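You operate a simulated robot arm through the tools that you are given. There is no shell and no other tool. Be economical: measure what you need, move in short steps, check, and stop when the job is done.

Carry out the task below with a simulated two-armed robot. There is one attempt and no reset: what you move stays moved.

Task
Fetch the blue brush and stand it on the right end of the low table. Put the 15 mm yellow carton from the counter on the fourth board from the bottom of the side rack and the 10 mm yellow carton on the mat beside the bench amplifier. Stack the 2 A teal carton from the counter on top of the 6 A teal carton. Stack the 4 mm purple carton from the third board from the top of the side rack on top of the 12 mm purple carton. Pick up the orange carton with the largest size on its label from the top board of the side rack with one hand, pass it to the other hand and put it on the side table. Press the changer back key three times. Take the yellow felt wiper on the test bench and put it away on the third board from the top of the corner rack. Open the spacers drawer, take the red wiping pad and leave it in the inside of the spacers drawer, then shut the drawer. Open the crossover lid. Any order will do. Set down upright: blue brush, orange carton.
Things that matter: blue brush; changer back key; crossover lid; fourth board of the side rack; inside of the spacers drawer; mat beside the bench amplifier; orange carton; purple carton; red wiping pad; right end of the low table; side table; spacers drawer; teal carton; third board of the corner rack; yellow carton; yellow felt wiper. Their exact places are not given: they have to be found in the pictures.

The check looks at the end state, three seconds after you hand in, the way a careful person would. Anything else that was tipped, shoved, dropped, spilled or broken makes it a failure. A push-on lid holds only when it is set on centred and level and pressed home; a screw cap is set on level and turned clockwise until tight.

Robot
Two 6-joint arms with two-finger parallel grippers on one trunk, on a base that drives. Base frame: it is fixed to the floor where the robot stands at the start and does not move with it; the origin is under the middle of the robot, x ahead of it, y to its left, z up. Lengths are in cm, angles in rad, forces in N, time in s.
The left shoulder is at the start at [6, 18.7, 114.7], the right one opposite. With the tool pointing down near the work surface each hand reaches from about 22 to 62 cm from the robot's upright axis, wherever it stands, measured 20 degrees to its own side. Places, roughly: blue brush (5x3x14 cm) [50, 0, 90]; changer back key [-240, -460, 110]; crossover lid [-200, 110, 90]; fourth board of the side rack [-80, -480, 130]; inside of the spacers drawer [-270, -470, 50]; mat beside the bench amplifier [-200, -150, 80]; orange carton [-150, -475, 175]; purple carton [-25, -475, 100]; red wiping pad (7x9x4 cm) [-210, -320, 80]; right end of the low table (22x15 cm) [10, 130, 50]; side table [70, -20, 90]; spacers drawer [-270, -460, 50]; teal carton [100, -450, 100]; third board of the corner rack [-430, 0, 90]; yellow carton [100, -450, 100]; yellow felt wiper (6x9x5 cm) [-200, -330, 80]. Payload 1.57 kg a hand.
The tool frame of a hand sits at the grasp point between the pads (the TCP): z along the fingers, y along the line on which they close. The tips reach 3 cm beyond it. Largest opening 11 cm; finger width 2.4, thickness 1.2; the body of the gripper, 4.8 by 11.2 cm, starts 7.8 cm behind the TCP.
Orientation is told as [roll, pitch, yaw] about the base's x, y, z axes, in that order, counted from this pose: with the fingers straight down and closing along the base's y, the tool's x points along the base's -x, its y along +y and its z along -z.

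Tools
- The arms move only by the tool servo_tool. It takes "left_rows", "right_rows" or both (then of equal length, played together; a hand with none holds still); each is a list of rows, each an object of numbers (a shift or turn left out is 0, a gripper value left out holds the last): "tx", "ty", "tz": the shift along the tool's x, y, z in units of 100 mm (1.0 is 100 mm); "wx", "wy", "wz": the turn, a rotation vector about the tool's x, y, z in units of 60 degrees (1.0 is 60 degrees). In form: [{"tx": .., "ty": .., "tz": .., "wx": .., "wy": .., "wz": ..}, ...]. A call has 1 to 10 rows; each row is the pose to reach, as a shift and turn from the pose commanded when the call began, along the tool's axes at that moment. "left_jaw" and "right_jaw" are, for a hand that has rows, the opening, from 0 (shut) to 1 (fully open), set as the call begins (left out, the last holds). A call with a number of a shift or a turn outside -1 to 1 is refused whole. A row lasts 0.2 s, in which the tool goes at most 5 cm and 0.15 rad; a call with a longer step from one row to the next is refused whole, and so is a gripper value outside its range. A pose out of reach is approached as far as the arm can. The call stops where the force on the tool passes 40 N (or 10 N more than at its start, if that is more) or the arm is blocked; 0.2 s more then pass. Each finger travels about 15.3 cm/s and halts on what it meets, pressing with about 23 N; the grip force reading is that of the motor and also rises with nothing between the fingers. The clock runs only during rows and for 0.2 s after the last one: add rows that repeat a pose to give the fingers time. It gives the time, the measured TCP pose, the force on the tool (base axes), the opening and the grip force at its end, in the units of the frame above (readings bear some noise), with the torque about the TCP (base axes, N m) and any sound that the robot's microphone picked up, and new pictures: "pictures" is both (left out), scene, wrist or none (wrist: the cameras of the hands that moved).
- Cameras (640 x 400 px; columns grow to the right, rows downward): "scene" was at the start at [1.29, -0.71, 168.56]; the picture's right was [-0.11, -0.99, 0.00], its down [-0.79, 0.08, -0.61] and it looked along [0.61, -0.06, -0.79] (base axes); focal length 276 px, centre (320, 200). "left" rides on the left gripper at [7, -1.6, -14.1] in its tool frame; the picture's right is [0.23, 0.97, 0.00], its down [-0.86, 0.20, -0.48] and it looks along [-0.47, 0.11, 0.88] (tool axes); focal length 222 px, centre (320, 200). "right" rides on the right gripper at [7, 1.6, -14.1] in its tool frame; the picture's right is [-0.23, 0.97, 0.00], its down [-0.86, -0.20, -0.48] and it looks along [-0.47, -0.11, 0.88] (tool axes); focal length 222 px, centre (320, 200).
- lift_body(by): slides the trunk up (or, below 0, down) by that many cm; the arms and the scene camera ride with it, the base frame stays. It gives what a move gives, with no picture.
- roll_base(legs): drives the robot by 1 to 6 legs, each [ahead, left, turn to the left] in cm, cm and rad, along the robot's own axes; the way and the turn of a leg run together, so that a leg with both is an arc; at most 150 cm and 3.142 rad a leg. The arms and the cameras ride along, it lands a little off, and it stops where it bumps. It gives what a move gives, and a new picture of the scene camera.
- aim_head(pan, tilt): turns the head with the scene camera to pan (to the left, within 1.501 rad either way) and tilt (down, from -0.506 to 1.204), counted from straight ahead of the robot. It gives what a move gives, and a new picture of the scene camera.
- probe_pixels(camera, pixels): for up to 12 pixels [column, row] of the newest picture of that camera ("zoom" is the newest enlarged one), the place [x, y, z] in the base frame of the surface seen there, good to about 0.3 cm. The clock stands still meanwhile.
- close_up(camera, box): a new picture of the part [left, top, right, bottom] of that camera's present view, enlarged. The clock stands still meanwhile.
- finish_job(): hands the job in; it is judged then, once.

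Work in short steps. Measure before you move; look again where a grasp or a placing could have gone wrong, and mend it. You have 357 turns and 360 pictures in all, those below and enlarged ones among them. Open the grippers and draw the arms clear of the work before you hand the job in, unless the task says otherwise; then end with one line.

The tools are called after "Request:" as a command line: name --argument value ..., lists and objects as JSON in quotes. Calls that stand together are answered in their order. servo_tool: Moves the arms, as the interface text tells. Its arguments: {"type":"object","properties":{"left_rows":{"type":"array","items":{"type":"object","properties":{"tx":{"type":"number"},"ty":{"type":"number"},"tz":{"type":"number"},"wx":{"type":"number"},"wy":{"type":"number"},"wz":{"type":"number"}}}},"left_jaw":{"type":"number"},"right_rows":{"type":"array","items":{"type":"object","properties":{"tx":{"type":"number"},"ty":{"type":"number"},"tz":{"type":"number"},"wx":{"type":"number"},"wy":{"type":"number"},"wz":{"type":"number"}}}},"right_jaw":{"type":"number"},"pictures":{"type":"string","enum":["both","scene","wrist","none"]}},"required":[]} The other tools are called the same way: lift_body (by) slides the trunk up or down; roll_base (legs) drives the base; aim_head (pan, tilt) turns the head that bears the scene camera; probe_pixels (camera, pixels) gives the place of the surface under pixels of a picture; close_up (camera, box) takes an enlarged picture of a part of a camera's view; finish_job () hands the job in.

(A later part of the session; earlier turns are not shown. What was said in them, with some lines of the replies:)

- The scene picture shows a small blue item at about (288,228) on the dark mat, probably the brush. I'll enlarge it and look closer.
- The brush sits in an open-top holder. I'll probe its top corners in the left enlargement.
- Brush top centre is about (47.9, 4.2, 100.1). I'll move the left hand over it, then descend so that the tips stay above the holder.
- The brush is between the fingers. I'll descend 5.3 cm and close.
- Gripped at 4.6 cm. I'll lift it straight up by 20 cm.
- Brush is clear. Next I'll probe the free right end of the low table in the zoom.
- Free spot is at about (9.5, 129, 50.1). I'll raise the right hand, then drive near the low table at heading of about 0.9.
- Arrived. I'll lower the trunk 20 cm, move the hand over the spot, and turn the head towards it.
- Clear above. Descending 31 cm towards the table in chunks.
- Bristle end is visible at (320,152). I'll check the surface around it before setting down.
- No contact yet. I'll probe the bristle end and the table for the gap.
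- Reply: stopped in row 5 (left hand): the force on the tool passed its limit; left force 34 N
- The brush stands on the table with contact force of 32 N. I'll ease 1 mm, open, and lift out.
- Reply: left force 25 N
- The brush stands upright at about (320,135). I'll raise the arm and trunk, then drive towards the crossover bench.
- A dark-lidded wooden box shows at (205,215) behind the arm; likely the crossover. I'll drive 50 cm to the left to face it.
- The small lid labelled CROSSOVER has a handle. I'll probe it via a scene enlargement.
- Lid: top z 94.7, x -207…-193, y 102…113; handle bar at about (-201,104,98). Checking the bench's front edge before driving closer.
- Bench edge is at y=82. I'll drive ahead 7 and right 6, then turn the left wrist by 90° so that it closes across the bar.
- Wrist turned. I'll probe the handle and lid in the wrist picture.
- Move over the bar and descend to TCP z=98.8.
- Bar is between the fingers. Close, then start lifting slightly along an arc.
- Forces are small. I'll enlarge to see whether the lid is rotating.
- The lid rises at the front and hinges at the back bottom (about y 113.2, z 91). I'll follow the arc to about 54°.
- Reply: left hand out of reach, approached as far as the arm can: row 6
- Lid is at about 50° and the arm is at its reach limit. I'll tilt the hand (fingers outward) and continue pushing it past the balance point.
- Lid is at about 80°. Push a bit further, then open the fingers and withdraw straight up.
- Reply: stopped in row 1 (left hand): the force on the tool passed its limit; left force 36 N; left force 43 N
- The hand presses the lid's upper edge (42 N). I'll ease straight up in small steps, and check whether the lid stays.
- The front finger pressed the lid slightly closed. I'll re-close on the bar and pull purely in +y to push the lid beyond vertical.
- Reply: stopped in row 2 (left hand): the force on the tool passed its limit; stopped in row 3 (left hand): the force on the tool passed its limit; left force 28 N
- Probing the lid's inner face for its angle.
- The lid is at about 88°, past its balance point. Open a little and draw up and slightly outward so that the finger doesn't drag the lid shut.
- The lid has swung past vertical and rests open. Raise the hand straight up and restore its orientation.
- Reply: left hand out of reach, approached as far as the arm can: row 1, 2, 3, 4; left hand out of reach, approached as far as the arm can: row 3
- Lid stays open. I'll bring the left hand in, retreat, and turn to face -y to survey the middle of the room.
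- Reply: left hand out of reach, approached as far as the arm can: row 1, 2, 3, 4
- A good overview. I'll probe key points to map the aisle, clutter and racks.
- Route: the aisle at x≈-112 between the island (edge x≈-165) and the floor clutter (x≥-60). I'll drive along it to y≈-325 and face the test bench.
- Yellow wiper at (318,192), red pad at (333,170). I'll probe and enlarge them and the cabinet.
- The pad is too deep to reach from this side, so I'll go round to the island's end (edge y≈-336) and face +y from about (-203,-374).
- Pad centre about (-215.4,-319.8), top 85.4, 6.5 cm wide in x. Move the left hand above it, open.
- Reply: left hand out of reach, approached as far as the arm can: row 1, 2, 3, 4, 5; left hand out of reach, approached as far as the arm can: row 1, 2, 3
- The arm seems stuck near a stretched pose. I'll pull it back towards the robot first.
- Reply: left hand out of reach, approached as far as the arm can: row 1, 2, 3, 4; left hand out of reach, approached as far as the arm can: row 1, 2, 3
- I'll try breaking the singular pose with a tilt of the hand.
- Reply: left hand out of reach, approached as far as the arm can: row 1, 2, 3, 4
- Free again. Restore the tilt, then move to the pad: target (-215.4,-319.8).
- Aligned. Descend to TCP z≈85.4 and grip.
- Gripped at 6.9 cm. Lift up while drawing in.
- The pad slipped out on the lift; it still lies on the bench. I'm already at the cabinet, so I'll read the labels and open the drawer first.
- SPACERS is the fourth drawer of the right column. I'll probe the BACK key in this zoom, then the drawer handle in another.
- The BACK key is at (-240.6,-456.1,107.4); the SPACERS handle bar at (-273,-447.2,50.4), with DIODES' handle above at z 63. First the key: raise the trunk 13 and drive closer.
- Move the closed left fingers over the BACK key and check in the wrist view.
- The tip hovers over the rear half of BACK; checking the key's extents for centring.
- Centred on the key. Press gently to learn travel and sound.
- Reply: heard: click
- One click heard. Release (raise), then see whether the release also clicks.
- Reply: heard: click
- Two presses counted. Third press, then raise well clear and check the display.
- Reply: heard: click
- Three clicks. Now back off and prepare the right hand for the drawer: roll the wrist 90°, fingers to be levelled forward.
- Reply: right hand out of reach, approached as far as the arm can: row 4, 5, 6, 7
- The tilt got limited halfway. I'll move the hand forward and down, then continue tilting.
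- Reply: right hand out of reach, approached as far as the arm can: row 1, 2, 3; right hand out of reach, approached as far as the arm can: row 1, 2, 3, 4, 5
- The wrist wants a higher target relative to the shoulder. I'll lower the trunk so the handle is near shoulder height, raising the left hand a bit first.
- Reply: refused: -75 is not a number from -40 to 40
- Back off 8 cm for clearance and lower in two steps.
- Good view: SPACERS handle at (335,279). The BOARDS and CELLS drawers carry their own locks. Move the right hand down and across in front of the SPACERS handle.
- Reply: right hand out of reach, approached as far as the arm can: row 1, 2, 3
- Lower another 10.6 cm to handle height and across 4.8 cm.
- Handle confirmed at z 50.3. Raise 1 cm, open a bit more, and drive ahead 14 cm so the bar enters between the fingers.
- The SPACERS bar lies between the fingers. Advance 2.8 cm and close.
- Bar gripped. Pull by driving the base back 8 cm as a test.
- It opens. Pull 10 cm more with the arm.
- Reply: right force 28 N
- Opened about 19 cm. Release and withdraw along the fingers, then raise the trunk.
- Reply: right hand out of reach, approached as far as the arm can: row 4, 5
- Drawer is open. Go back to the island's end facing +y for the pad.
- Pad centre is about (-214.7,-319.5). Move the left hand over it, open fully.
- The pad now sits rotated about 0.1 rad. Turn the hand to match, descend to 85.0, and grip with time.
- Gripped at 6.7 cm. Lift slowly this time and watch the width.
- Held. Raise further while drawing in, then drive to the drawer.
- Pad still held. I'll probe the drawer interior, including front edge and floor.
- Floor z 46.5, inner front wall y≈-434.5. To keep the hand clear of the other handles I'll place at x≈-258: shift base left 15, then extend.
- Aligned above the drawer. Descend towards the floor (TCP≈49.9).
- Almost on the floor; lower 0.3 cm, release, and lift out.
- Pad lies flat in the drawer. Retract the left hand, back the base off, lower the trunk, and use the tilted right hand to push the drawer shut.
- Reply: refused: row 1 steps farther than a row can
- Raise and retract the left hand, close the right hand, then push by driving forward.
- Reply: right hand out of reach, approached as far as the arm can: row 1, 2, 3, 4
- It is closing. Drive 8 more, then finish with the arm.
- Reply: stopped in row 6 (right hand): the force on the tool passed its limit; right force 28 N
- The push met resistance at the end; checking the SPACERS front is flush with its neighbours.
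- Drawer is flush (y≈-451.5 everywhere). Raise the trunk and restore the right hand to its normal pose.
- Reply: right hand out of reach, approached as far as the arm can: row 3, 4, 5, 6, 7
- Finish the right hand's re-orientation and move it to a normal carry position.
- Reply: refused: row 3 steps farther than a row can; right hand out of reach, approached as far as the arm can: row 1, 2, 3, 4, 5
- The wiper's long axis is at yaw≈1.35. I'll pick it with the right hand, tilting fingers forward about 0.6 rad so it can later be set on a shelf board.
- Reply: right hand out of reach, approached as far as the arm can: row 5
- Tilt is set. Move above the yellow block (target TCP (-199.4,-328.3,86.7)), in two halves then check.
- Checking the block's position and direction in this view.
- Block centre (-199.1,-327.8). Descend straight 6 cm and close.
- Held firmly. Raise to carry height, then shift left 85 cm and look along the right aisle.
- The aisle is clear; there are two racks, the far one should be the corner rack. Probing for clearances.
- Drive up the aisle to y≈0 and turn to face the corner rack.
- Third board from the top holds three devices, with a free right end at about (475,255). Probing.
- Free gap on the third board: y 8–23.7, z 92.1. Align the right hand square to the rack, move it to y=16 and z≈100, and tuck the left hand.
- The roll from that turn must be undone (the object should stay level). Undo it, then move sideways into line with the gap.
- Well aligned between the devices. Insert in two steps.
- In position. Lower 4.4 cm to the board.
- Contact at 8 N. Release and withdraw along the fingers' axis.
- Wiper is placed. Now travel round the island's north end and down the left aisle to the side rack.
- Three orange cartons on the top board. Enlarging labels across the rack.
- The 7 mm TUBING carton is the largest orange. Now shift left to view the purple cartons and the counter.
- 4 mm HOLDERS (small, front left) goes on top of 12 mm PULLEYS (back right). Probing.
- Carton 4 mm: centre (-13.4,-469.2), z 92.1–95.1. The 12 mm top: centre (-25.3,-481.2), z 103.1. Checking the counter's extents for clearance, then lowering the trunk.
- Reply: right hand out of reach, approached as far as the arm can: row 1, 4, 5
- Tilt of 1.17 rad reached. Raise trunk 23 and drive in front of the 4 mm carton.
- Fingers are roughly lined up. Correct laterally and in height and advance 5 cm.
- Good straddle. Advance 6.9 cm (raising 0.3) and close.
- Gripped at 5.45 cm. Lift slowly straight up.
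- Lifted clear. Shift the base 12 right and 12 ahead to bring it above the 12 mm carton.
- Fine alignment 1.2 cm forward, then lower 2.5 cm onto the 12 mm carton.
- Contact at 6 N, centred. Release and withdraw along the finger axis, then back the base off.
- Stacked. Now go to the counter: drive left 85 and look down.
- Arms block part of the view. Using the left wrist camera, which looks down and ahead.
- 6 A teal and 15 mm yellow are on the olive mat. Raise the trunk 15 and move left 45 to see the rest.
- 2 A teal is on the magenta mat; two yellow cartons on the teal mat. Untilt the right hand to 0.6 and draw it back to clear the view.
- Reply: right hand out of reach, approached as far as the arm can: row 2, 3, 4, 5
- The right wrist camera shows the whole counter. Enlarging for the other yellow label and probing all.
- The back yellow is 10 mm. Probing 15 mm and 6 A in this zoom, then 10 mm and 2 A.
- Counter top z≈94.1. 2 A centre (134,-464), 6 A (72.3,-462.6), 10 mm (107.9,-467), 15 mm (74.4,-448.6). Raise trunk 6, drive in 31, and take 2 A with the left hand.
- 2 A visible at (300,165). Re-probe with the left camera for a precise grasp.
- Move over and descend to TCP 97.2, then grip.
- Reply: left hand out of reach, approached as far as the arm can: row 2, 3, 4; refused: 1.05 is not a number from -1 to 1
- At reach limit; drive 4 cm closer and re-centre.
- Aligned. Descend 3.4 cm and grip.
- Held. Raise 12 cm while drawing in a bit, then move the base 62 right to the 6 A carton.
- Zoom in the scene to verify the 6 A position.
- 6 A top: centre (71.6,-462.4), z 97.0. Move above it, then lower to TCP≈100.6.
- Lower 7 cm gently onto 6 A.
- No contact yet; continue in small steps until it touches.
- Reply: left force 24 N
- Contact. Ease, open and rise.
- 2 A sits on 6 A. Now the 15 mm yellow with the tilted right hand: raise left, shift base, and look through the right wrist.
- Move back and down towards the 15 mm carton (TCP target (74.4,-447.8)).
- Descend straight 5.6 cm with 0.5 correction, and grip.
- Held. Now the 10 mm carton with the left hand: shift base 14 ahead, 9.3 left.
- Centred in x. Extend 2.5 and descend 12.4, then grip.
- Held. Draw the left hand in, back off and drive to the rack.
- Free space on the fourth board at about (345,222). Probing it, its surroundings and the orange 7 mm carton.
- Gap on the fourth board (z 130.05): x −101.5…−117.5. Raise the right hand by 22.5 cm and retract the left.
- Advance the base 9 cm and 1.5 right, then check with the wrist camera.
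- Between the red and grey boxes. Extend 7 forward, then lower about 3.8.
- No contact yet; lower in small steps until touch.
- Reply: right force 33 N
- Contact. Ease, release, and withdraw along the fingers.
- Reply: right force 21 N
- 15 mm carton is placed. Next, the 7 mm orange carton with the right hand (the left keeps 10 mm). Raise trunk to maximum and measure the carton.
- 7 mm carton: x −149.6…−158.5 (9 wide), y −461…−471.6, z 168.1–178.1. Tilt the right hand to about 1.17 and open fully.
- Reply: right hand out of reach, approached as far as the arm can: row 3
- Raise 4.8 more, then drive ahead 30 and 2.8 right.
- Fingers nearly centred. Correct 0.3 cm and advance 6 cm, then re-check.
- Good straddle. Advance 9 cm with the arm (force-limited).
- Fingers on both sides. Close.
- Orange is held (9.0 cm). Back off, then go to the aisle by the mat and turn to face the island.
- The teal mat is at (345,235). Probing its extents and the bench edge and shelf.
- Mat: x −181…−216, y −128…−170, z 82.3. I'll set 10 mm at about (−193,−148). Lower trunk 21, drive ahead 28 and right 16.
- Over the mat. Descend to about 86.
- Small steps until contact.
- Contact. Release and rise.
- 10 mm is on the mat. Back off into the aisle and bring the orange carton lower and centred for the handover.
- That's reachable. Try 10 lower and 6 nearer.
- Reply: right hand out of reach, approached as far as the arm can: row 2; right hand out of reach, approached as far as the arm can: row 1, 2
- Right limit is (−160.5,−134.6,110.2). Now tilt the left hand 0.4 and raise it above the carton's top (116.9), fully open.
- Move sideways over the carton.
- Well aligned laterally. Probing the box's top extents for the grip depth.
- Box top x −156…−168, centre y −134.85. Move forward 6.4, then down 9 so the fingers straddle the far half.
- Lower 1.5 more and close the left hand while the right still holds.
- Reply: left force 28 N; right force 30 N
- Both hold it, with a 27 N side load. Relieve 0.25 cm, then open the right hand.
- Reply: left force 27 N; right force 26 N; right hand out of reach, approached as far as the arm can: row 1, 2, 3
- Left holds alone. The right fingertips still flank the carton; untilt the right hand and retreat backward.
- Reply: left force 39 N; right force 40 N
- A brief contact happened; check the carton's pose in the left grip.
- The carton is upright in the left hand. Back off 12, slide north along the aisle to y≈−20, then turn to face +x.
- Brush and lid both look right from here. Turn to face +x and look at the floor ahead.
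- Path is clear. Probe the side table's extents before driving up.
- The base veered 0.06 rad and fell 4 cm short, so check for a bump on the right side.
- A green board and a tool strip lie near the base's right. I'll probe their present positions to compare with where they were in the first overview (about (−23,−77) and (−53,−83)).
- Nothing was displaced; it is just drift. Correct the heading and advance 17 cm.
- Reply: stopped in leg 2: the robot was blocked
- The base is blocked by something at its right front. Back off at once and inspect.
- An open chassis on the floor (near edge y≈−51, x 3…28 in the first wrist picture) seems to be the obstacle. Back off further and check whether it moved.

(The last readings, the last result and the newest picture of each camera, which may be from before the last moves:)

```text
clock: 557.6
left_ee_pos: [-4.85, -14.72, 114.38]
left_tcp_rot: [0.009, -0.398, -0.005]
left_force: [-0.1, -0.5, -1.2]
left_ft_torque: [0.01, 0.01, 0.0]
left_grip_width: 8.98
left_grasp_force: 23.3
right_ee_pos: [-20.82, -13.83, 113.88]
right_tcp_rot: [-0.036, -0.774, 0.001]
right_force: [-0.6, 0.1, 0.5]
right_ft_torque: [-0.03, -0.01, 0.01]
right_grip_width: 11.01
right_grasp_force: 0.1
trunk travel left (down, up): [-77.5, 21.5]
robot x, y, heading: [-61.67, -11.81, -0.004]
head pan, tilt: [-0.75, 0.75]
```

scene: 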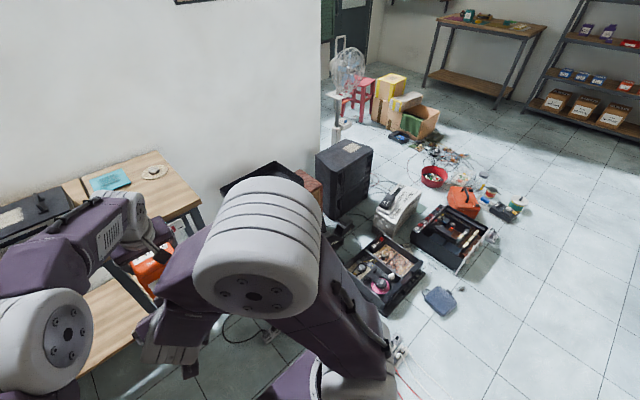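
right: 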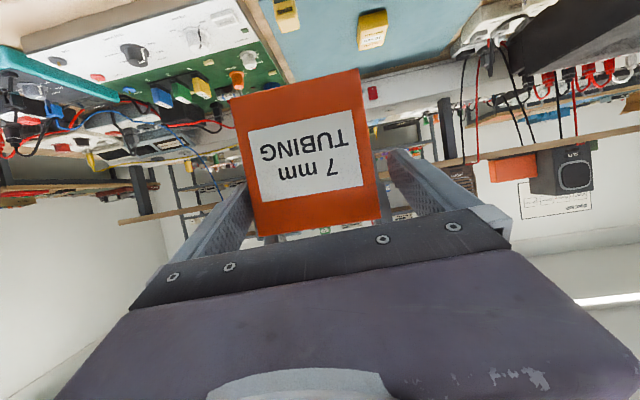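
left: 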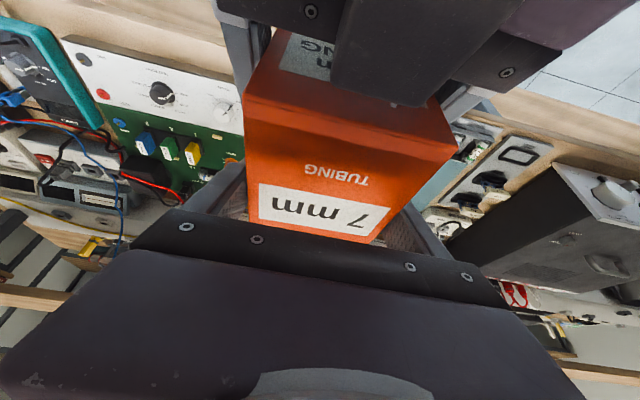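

Request:
aim_head --pan -0.3 --tilt 0.85

Request:
close_up --camera "scene" --box '[240, 140, 440, 265]'

```text
clock: 558.5
left_ee_pos: [-4.86, -14.59, 114.48]
left_tcp_rot: [0.011, -0.398, -0.005]
left_force: [0.5, 0.5, -2.4]
left_ft_torque: [-0.01, -0.02, 0.02]
left_grip_width: 8.99
left_grasp_force: 23.2
right_ee_pos: [-20.62, -13.83, 113.9]
right_tcp_rot: [-0.038, -0.772, 0.002]
right_force: [-0.2, -0.1, -0.4]
right_ft_torque: [-0.02, 0.02, -0.02]
right_grip_width: 11.02
right_grasp_force: 0.1
trunk travel left (down, up): [-77.5, 21.5]
robot x, y, heading: [-61.71, -11.38, -0.005]
head pan, tilt: [-0.3, 0.85]
```

scene: 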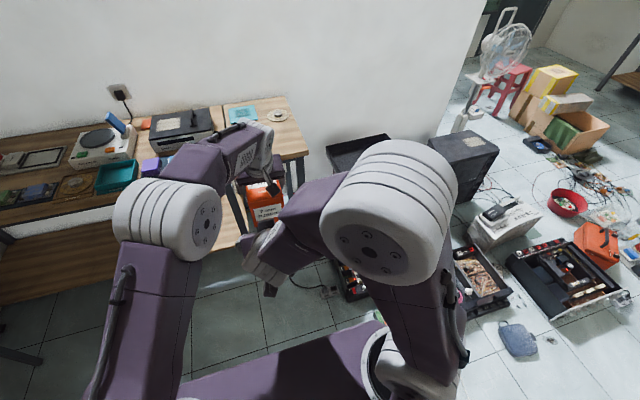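

```text
3.20 times, centred on (340, 202) of scene
```

zoom: 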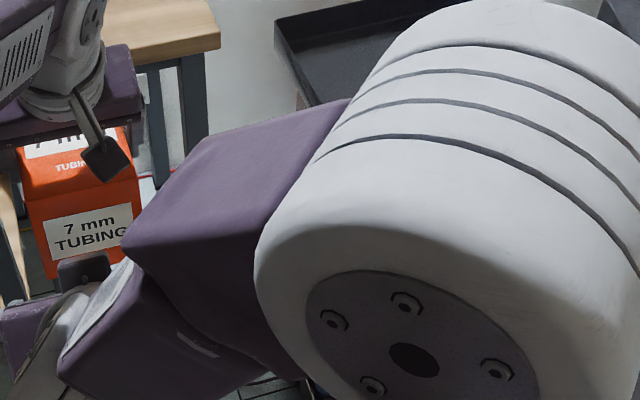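

Request:
probe_pixels --camera "scene" --pixels '[[339, 264], [342, 275], [345, 290], [348, 300], [365, 296], [330, 290], [352, 282]]'

Request:
close_up --camera "scene" --box '[290, 240, 410, 330]'

```text
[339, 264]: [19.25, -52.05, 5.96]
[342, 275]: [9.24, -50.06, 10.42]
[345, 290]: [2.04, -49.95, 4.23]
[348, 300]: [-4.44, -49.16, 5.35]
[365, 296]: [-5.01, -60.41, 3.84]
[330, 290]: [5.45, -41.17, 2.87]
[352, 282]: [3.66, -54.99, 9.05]
```

```text
4.44 times, centred on (350, 285) of scene
```

zoom: 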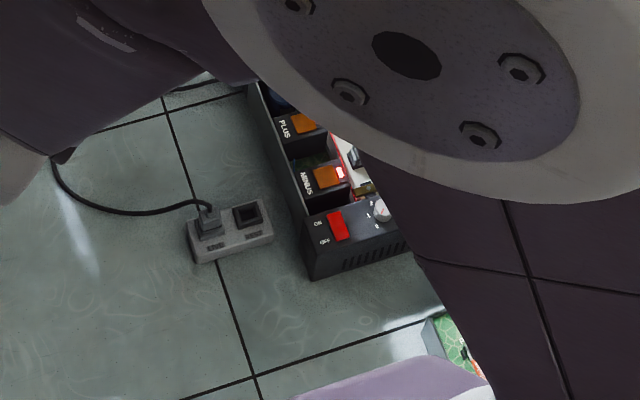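

The chassis is where it was (edge y≈−50), so nothing was shoved; the base half-width is about 30. I'll stay at y≈−4 and aim with a heading of −0.22 instead.

Request:
roll_base --legs '[[0, 7.5, 0], [60, 0, 0]]'

Request:
aim_head --pan -0.1 --tilt 0.9

```text
clock: 562.5
left_ee_pos: [55.15, -8.13, 114.39]
left_tcp_rot: [0.01, -0.396, -0.014]
left_force: [-0.8, 0.0, -1.6]
left_ft_torque: [0.0, -0.05, 0.01]
left_grip_width: 8.96
left_grasp_force: 23.6
right_ee_pos: [39.25, -7.25, 113.94]
right_tcp_rot: [-0.04, -0.774, -0.006]
right_force: [-0.3, 0.6, -0.5]
right_ft_torque: [0.0, 0.0, 0.02]
right_grip_width: 11.0
right_grasp_force: 0.1
trunk travel left (down, up): [-77.5, 21.5]
robot x, y, heading: [-1.44, -4.6, -0.009]
head pan, tilt: [-0.3, 0.85]
```

scene: 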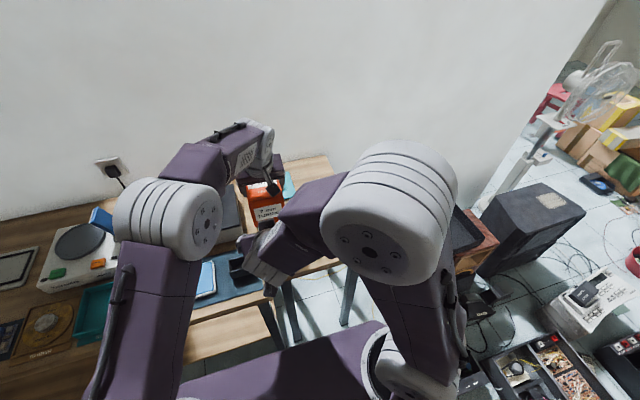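

```text
clock: 563.3
left_ee_pos: [55.24, -8.09, 114.32]
left_tcp_rot: [0.011, -0.397, -0.015]
left_force: [-0.6, 0.0, -3.1]
left_ft_torque: [0.02, -0.02, -0.02]
left_grip_width: 8.97
left_grasp_force: 22.6
right_ee_pos: [39.35, -7.15, 113.84]
right_tcp_rot: [-0.038, -0.773, -0.008]
right_force: [-0.5, -0.6, 0.1]
right_ft_torque: [-0.01, 0.0, 0.02]
right_grip_width: 10.99
right_grasp_force: 0.1
trunk travel left (down, up): [-77.5, 21.5]
robot x, y, heading: [-1.55, -4.3, -0.008]
head pan, tilt: [-0.099, 0.901]
```

scene: 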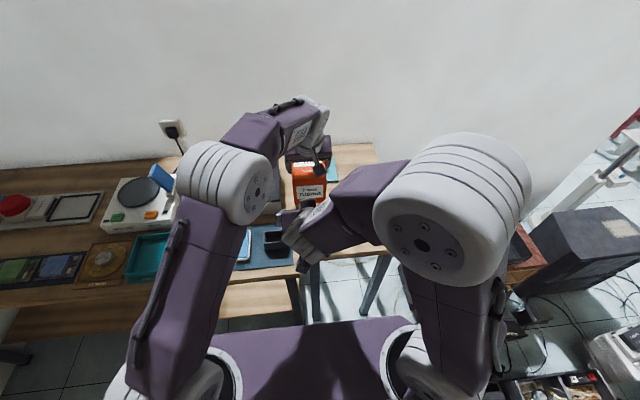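

Turn −0.22 and advance 4 cm.

Request:
roll_base --legs '[[0, 0, -0.21], [4, 0, 0]]'

Request:
close_up --camera "left" --box '[0, 0, 640, 400]'

```text
clock: 564.9
left_ee_pos: [56.54, -20.47, 114.66]
left_tcp_rot: [0.012, -0.404, -0.222]
left_force: [-1.1, 1.2, -1.3]
left_ft_torque: [0.0, -0.04, 0.03]
left_grip_width: 9.01
left_grasp_force: 23.4
right_ee_pos: [41.21, -16.29, 114.07]
right_tcp_rot: [-0.038, -0.779, -0.214]
right_force: [-0.5, 0.5, -0.1]
right_ft_torque: [-0.02, -0.01, 0.01]
right_grip_width: 11.0
right_grasp_force: 0.1
trunk travel left (down, up): [-77.5, 21.5]
robot x, y, heading: [2.52, -5.2, -0.215]
head pan, tilt: [-0.099, 0.901]
```

scene: 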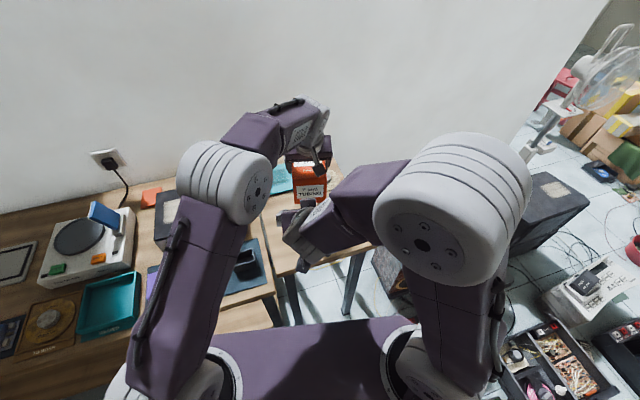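

```text
1.00 times, centred on (320, 200) of left
```

zoom: 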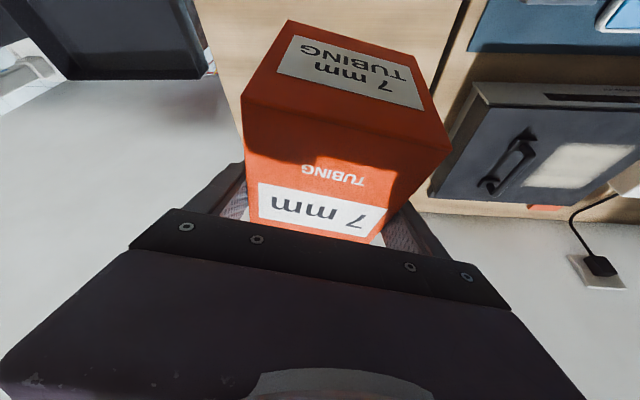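

Before descending, move the right hand away to the right to avoid the left wrist.

Request:
servo_tool --right_rows '[{"ty": -0.4}, {"ty": -0.8}, {"ty": -1.0}]' --right_jaw 0.5 --pictures "none"

Request:
servo_tool --right_rows '[{"ty": -0.4, "tz": -0.1}, {"ty": -0.8, "tz": -0.2}, {"ty": -1.0, "tz": -0.3}]' --pictures "none"

Request:
servo_tool --left_rows '[{"tz": 0.3, "tx": 0.13}, {"tz": 0.6, "tx": 0.25}, {"tz": 0.9, "tx": 0.38}]' --pictures "scene"

```text
clock: 565.7
left_ee_pos: [57.5, -20.7, 114.39]
left_tcp_rot: [0.011, -0.395, -0.222]
left_force: [-0.3, -0.8, -1.7]
left_ft_torque: [-0.01, 0.02, -0.01]
left_grip_width: 9.02
left_grasp_force: 22.9
right_ee_pos: [41.02, -25.92, 114.79]
right_tcp_rot: [-0.04, -0.769, -0.214]
right_force: [0.4, 0.5, 0.3]
right_ft_torque: [0.01, 0.04, -0.01]
right_grip_width: 5.49
right_grasp_force: 0.0
right hand out of reach, approached as far as the arm can: row 2, 3
trunk travel left (down, up): [-77.5, 21.5]
robot x, y, heading: [2.38, -5.46, -0.221]
head pan, tilt: [-0.099, 0.901]
```

```text
clock: 566.5
left_ee_pos: [57.07, -20.54, 114.47]
left_tcp_rot: [0.01, -0.399, -0.222]
left_force: [-0.5, 0.1, -0.7]
left_ft_torque: [-0.02, -0.02, 0.0]
left_grip_width: 8.99
left_grasp_force: 23.1
right_ee_pos: [38.52, -35.49, 118.41]
right_tcp_rot: [-0.036, -0.772, -0.219]
right_force: [0.3, 0.3, 0.0]
right_ft_torque: [-0.02, 0.0, 0.01]
right_grip_width: 5.49
right_grasp_force: 0.1
right hand out of reach, approached as far as the arm can: row 1, 2, 3
trunk travel left (down, up): [-77.5, 21.5]
robot x, y, heading: [1.94, -5.32, -0.221]
head pan, tilt: [-0.099, 0.901]
```

```text
clock: 567.3
left_ee_pos: [57.09, -20.6, 104.54]
left_tcp_rot: [0.011, -0.4, -0.222]
left_force: [-0.1, 0.2, -2.7]
left_ft_torque: [0.0, -0.04, -0.02]
left_grip_width: 8.98
left_grasp_force: 23.1
right_ee_pos: [38.74, -35.35, 118.45]
right_tcp_rot: [-0.035, -0.77, -0.214]
right_force: [-0.5, -0.4, -0.9]
right_ft_torque: [0.03, 0.02, 0.0]
right_grip_width: 5.5
right_grasp_force: 0.0
trunk travel left (down, up): [-77.5, 21.5]
robot x, y, heading: [2.0, -5.42, -0.219]
head pan, tilt: [-0.099, 0.901]
```

scene: 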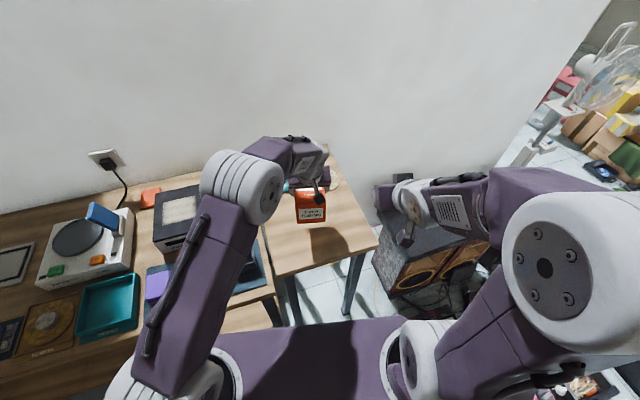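

Clear view now. Probe the box and table, then descend further.

Request:
probe_pixels --camera "scene" --pixels '[[300, 195], [323, 193], [300, 220], [325, 219], [312, 205], [312, 240], [345, 225], [275, 235]]'

Request:
servo_tool --left_rows '[{"tz": 0.28, "tx": 0.12}, {"tz": 0.55, "tx": 0.233}, {"tz": 0.75, "tx": 0.317}, {"tz": 0.83, "tx": 0.35}]' --pictures "scene"

```text
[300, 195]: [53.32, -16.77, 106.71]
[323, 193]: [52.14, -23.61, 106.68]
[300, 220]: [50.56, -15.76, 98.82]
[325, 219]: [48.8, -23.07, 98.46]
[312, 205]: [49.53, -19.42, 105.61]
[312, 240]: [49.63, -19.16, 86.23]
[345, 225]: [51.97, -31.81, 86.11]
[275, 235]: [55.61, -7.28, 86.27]
```

```text
clock: 568.3
left_ee_pos: [57.04, -20.58, 95.61]
left_tcp_rot: [0.01, -0.398, -0.221]
left_force: [-1.1, 0.5, -2.1]
left_ft_torque: [0.01, -0.04, -0.01]
left_grip_width: 8.97
left_grasp_force: 23.1
right_ee_pos: [38.63, -35.37, 118.52]
right_tcp_rot: [-0.036, -0.773, -0.214]
right_force: [0.5, 0.4, -0.1]
right_ft_torque: [0.01, 0.0, -0.04]
right_grip_width: 5.48
right_grasp_force: 0.0
trunk travel left (down, up): [-77.5, 21.5]
robot x, y, heading: [2.36, -4.95, -0.22]
head pan, tilt: [-0.099, 0.901]
```

scene: 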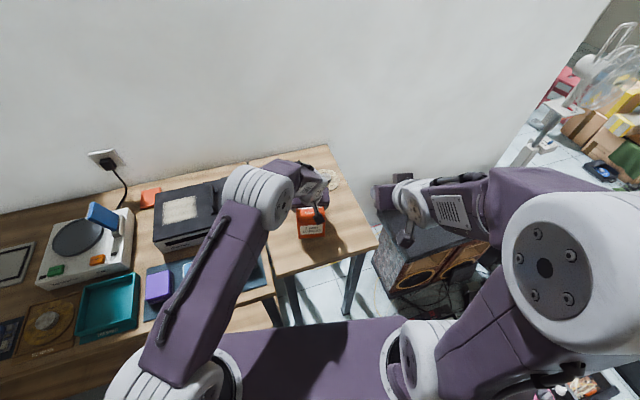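

Bottom is about 1.6 cm above the table. Lower gently until contact.

Request:
servo_tool --left_rows '[{"tz": 0.06, "tx": 0.025}, {"tz": 0.11, "tx": 0.047}, {"tz": 0.13, "tx": 0.055}, {"tz": 0.145, "tx": 0.061}, {"tz": 0.16, "tx": 0.068}, {"tz": 0.175, "tx": 0.074}]' --pictures "wrist"

```text
clock: 569.7
left_ee_pos: [57.02, -20.59, 93.93]
left_tcp_rot: [0.009, -0.404, -0.218]
left_force: [-1.4, 1.6, 12.4]
left_ft_torque: [-0.71, -0.58, 0.0]
left_grip_width: 8.97
left_grasp_force: 23.3
right_ee_pos: [38.28, -35.44, 118.65]
right_tcp_rot: [-0.038, -0.776, -0.215]
right_force: [0.9, 0.2, -0.2]
right_ft_torque: [0.02, 0.03, -0.02]
right_grip_width: 5.5
right_grasp_force: 0.1
trunk travel left (down, up): [-77.5, 21.5]
robot x, y, heading: [2.4, -5.72, -0.216]
head pan, tilt: [-0.099, 0.901]
```

left: 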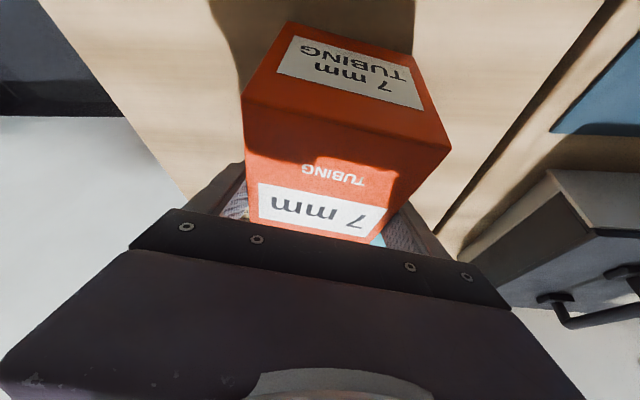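

Contact. Open fully and withdraw along the finger axis.

Request:
servo_tool --left_rows '[{}, {}, {}]' --left_jaw 1.0 --pictures "none"

Request:
servo_tool --left_rows '[{"tz": -0.1}, {"tz": -0.25}, {"tz": -0.5}, {"tz": -0.8}, {"tz": -1.0}]' --pictures "both"

Request:
close_up --camera "scene" --box '[240, 150, 400, 270]'

```text
clock: 570.5
left_ee_pos: [57.22, -20.47, 93.7]
left_tcp_rot: [0.009, -0.397, -0.222]
left_force: [0.1, -0.6, -0.8]
left_ft_torque: [0.0, -0.01, 0.0]
left_grip_width: 11.0
left_grasp_force: 0.0
right_ee_pos: [38.62, -35.48, 118.45]
right_tcp_rot: [-0.036, -0.771, -0.214]
right_force: [0.3, 0.1, 0.6]
right_ft_torque: [-0.05, 0.0, 0.0]
right_grip_width: 5.53
right_grasp_force: 0.0
trunk travel left (down, up): [-77.5, 21.5]
robot x, y, heading: [2.17, -5.56, -0.22]
head pan, tilt: [-0.099, 0.901]
```

```text
clock: 571.7
left_ee_pos: [53.32, -19.54, 103.04]
left_tcp_rot: [0.01, -0.399, -0.22]
left_force: [0.6, 0.0, -0.5]
left_ft_torque: [-0.02, -0.03, 0.01]
left_grip_width: 10.99
left_grasp_force: 0.0
right_ee_pos: [38.5, -35.39, 118.54]
right_tcp_rot: [-0.036, -0.772, -0.213]
right_force: [-0.2, -0.4, -0.4]
right_ft_torque: [0.03, 0.05, 0.0]
right_grip_width: 5.51
right_grasp_force: 0.1
trunk travel left (down, up): [-77.5, 21.5]
robot x, y, heading: [2.79, -5.58, -0.223]
head pan, tilt: [-0.099, 0.901]
```

scene: 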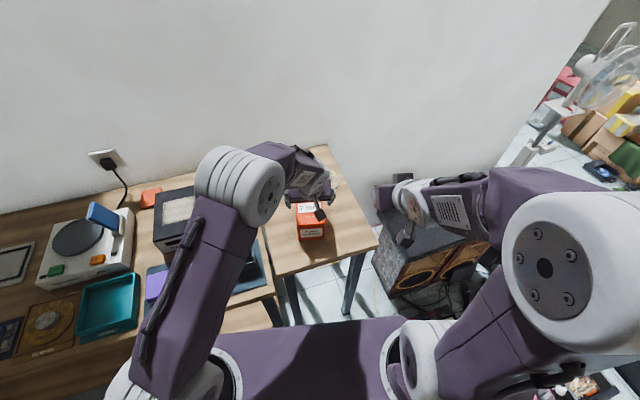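
left: 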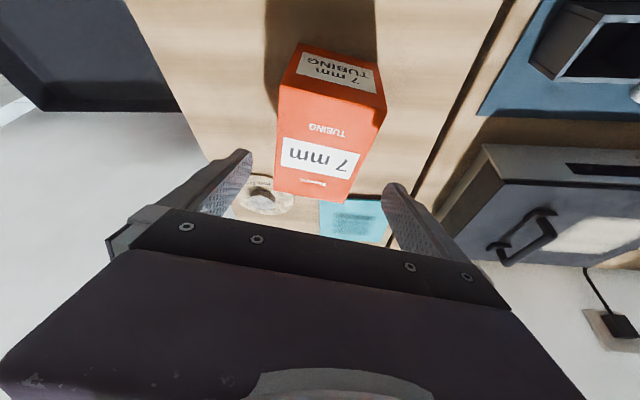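

```text
3.33 times, centred on (320, 210) of scene
```

zoom: 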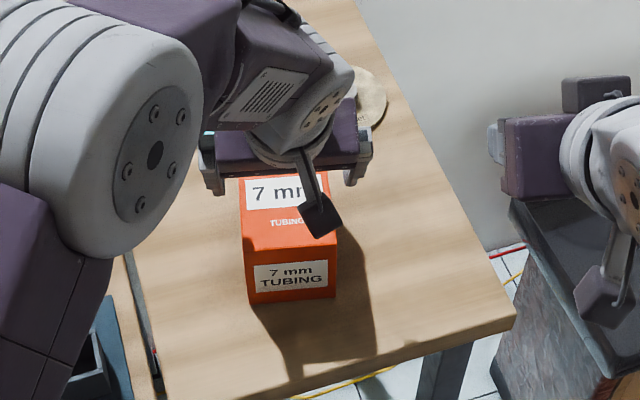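

Upright on the side table. Raise the left hand, back off, open the right gripper and check finally.

Request:
servo_tool --left_rows '[{"tz": -0.3, "tx": -0.12}, {"tz": -0.6, "tx": -0.25}, {"tz": -0.9, "tx": -0.38}]' --pictures "none"

Request:
servo_tool --right_rows '[{}, {}]' --right_jaw 1.0 --pictures "none"

Request:
roll_base --legs '[[-35, 0, 0.2]]'

Request:
aim_head --pan -0.15 --tilt 0.7

```text
clock: 572.5
left_ee_pos: [53.26, -19.59, 112.83]
left_tcp_rot: [0.011, -0.397, -0.223]
left_force: [-0.1, 0.1, 0.0]
left_ft_torque: [0.0, 0.01, -0.02]
left_grip_width: 11.0
left_grasp_force: 0.0
right_ee_pos: [38.52, -35.37, 118.54]
right_tcp_rot: [-0.036, -0.773, -0.214]
right_force: [-0.5, -0.8, -0.7]
right_ft_torque: [-0.02, 0.01, -0.03]
right_grip_width: 5.5
right_grasp_force: 0.0
trunk travel left (down, up): [-77.5, 21.5]
robot x, y, heading: [2.25, -5.42, -0.215]
head pan, tilt: [-0.099, 0.901]
```

```text
clock: 573.1
left_ee_pos: [53.3, -19.68, 112.75]
left_tcp_rot: [0.01, -0.399, -0.221]
left_force: [-0.5, 0.2, -0.1]
left_ft_torque: [0.01, 0.02, 0.01]
left_grip_width: 11.01
left_grasp_force: 0.1
right_ee_pos: [38.6, -35.34, 118.52]
right_tcp_rot: [-0.036, -0.771, -0.214]
right_force: [-0.5, 0.3, 1.1]
right_ft_torque: [-0.01, 0.0, -0.01]
right_grip_width: 10.98
right_grasp_force: 0.1
trunk travel left (down, up): [-77.5, 21.5]
robot x, y, heading: [2.3, -5.24, -0.218]
head pan, tilt: [-0.099, 0.901]
```

```text
clock: 575.4
left_ee_pos: [19.95, -5.0, 112.69]
left_tcp_rot: [0.011, -0.396, -0.021]
left_force: [0.0, 0.4, -0.2]
left_ft_torque: [0.04, 0.02, 0.01]
left_grip_width: 10.99
left_grasp_force: 0.2
right_ee_pos: [8.64, -23.32, 118.27]
right_tcp_rot: [-0.037, -0.772, -0.013]
right_force: [0.2, -0.2, 0.2]
right_ft_torque: [0.02, -0.01, 0.02]
right_grip_width: 11.01
right_grasp_force: 0.0
trunk travel left (down, up): [-77.5, 21.5]
robot x, y, heading: [-33.08, -1.22, -0.016]
head pan, tilt: [-0.099, 0.901]
```

scene: 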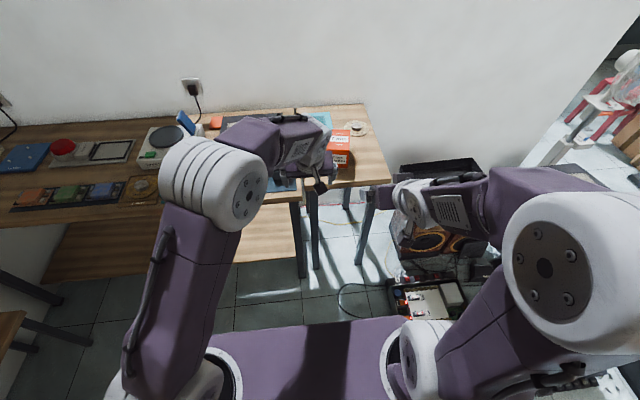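

```text
clock: 576.1
left_ee_pos: [19.76, -5.0, 112.92]
left_tcp_rot: [0.01, -0.4, -0.022]
left_force: [-0.3, 0.4, -0.7]
left_ft_torque: [0.0, -0.03, 0.02]
left_grip_width: 10.97
left_grasp_force: 0.1
right_ee_pos: [8.4, -23.44, 118.52]
right_tcp_rot: [-0.035, -0.774, -0.013]
right_force: [-0.3, -0.7, 0.0]
right_ft_torque: [0.0, 0.04, -0.03]
right_grip_width: 11.0
right_grasp_force: 0.0
trunk travel left (down, up): [-77.5, 21.5]
robot x, y, heading: [-32.98, -1.34, -0.017]
head pan, tilt: [-0.15, 0.7]
```

scene: 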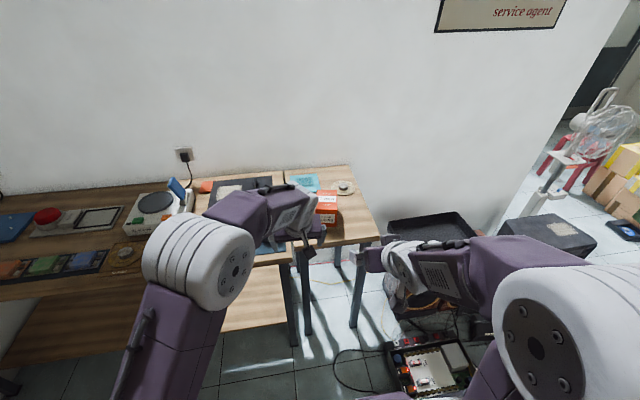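

The carton stands upright on the side table, the chassis lies undisturbed, both grippers are open and the arms are clear. Handing in.

Request:
finish_job

```text
The job is handed in.
```

I carried out every task and handed the job in with both grippers open and the arms clear. I can't see the result of the check. Two things it might catch: the red pad slipped once and fell back onto the bench before I re-gripped it, and the base bumped an open chassis on the floor, which probes put within about 0.5 cm of where it started.
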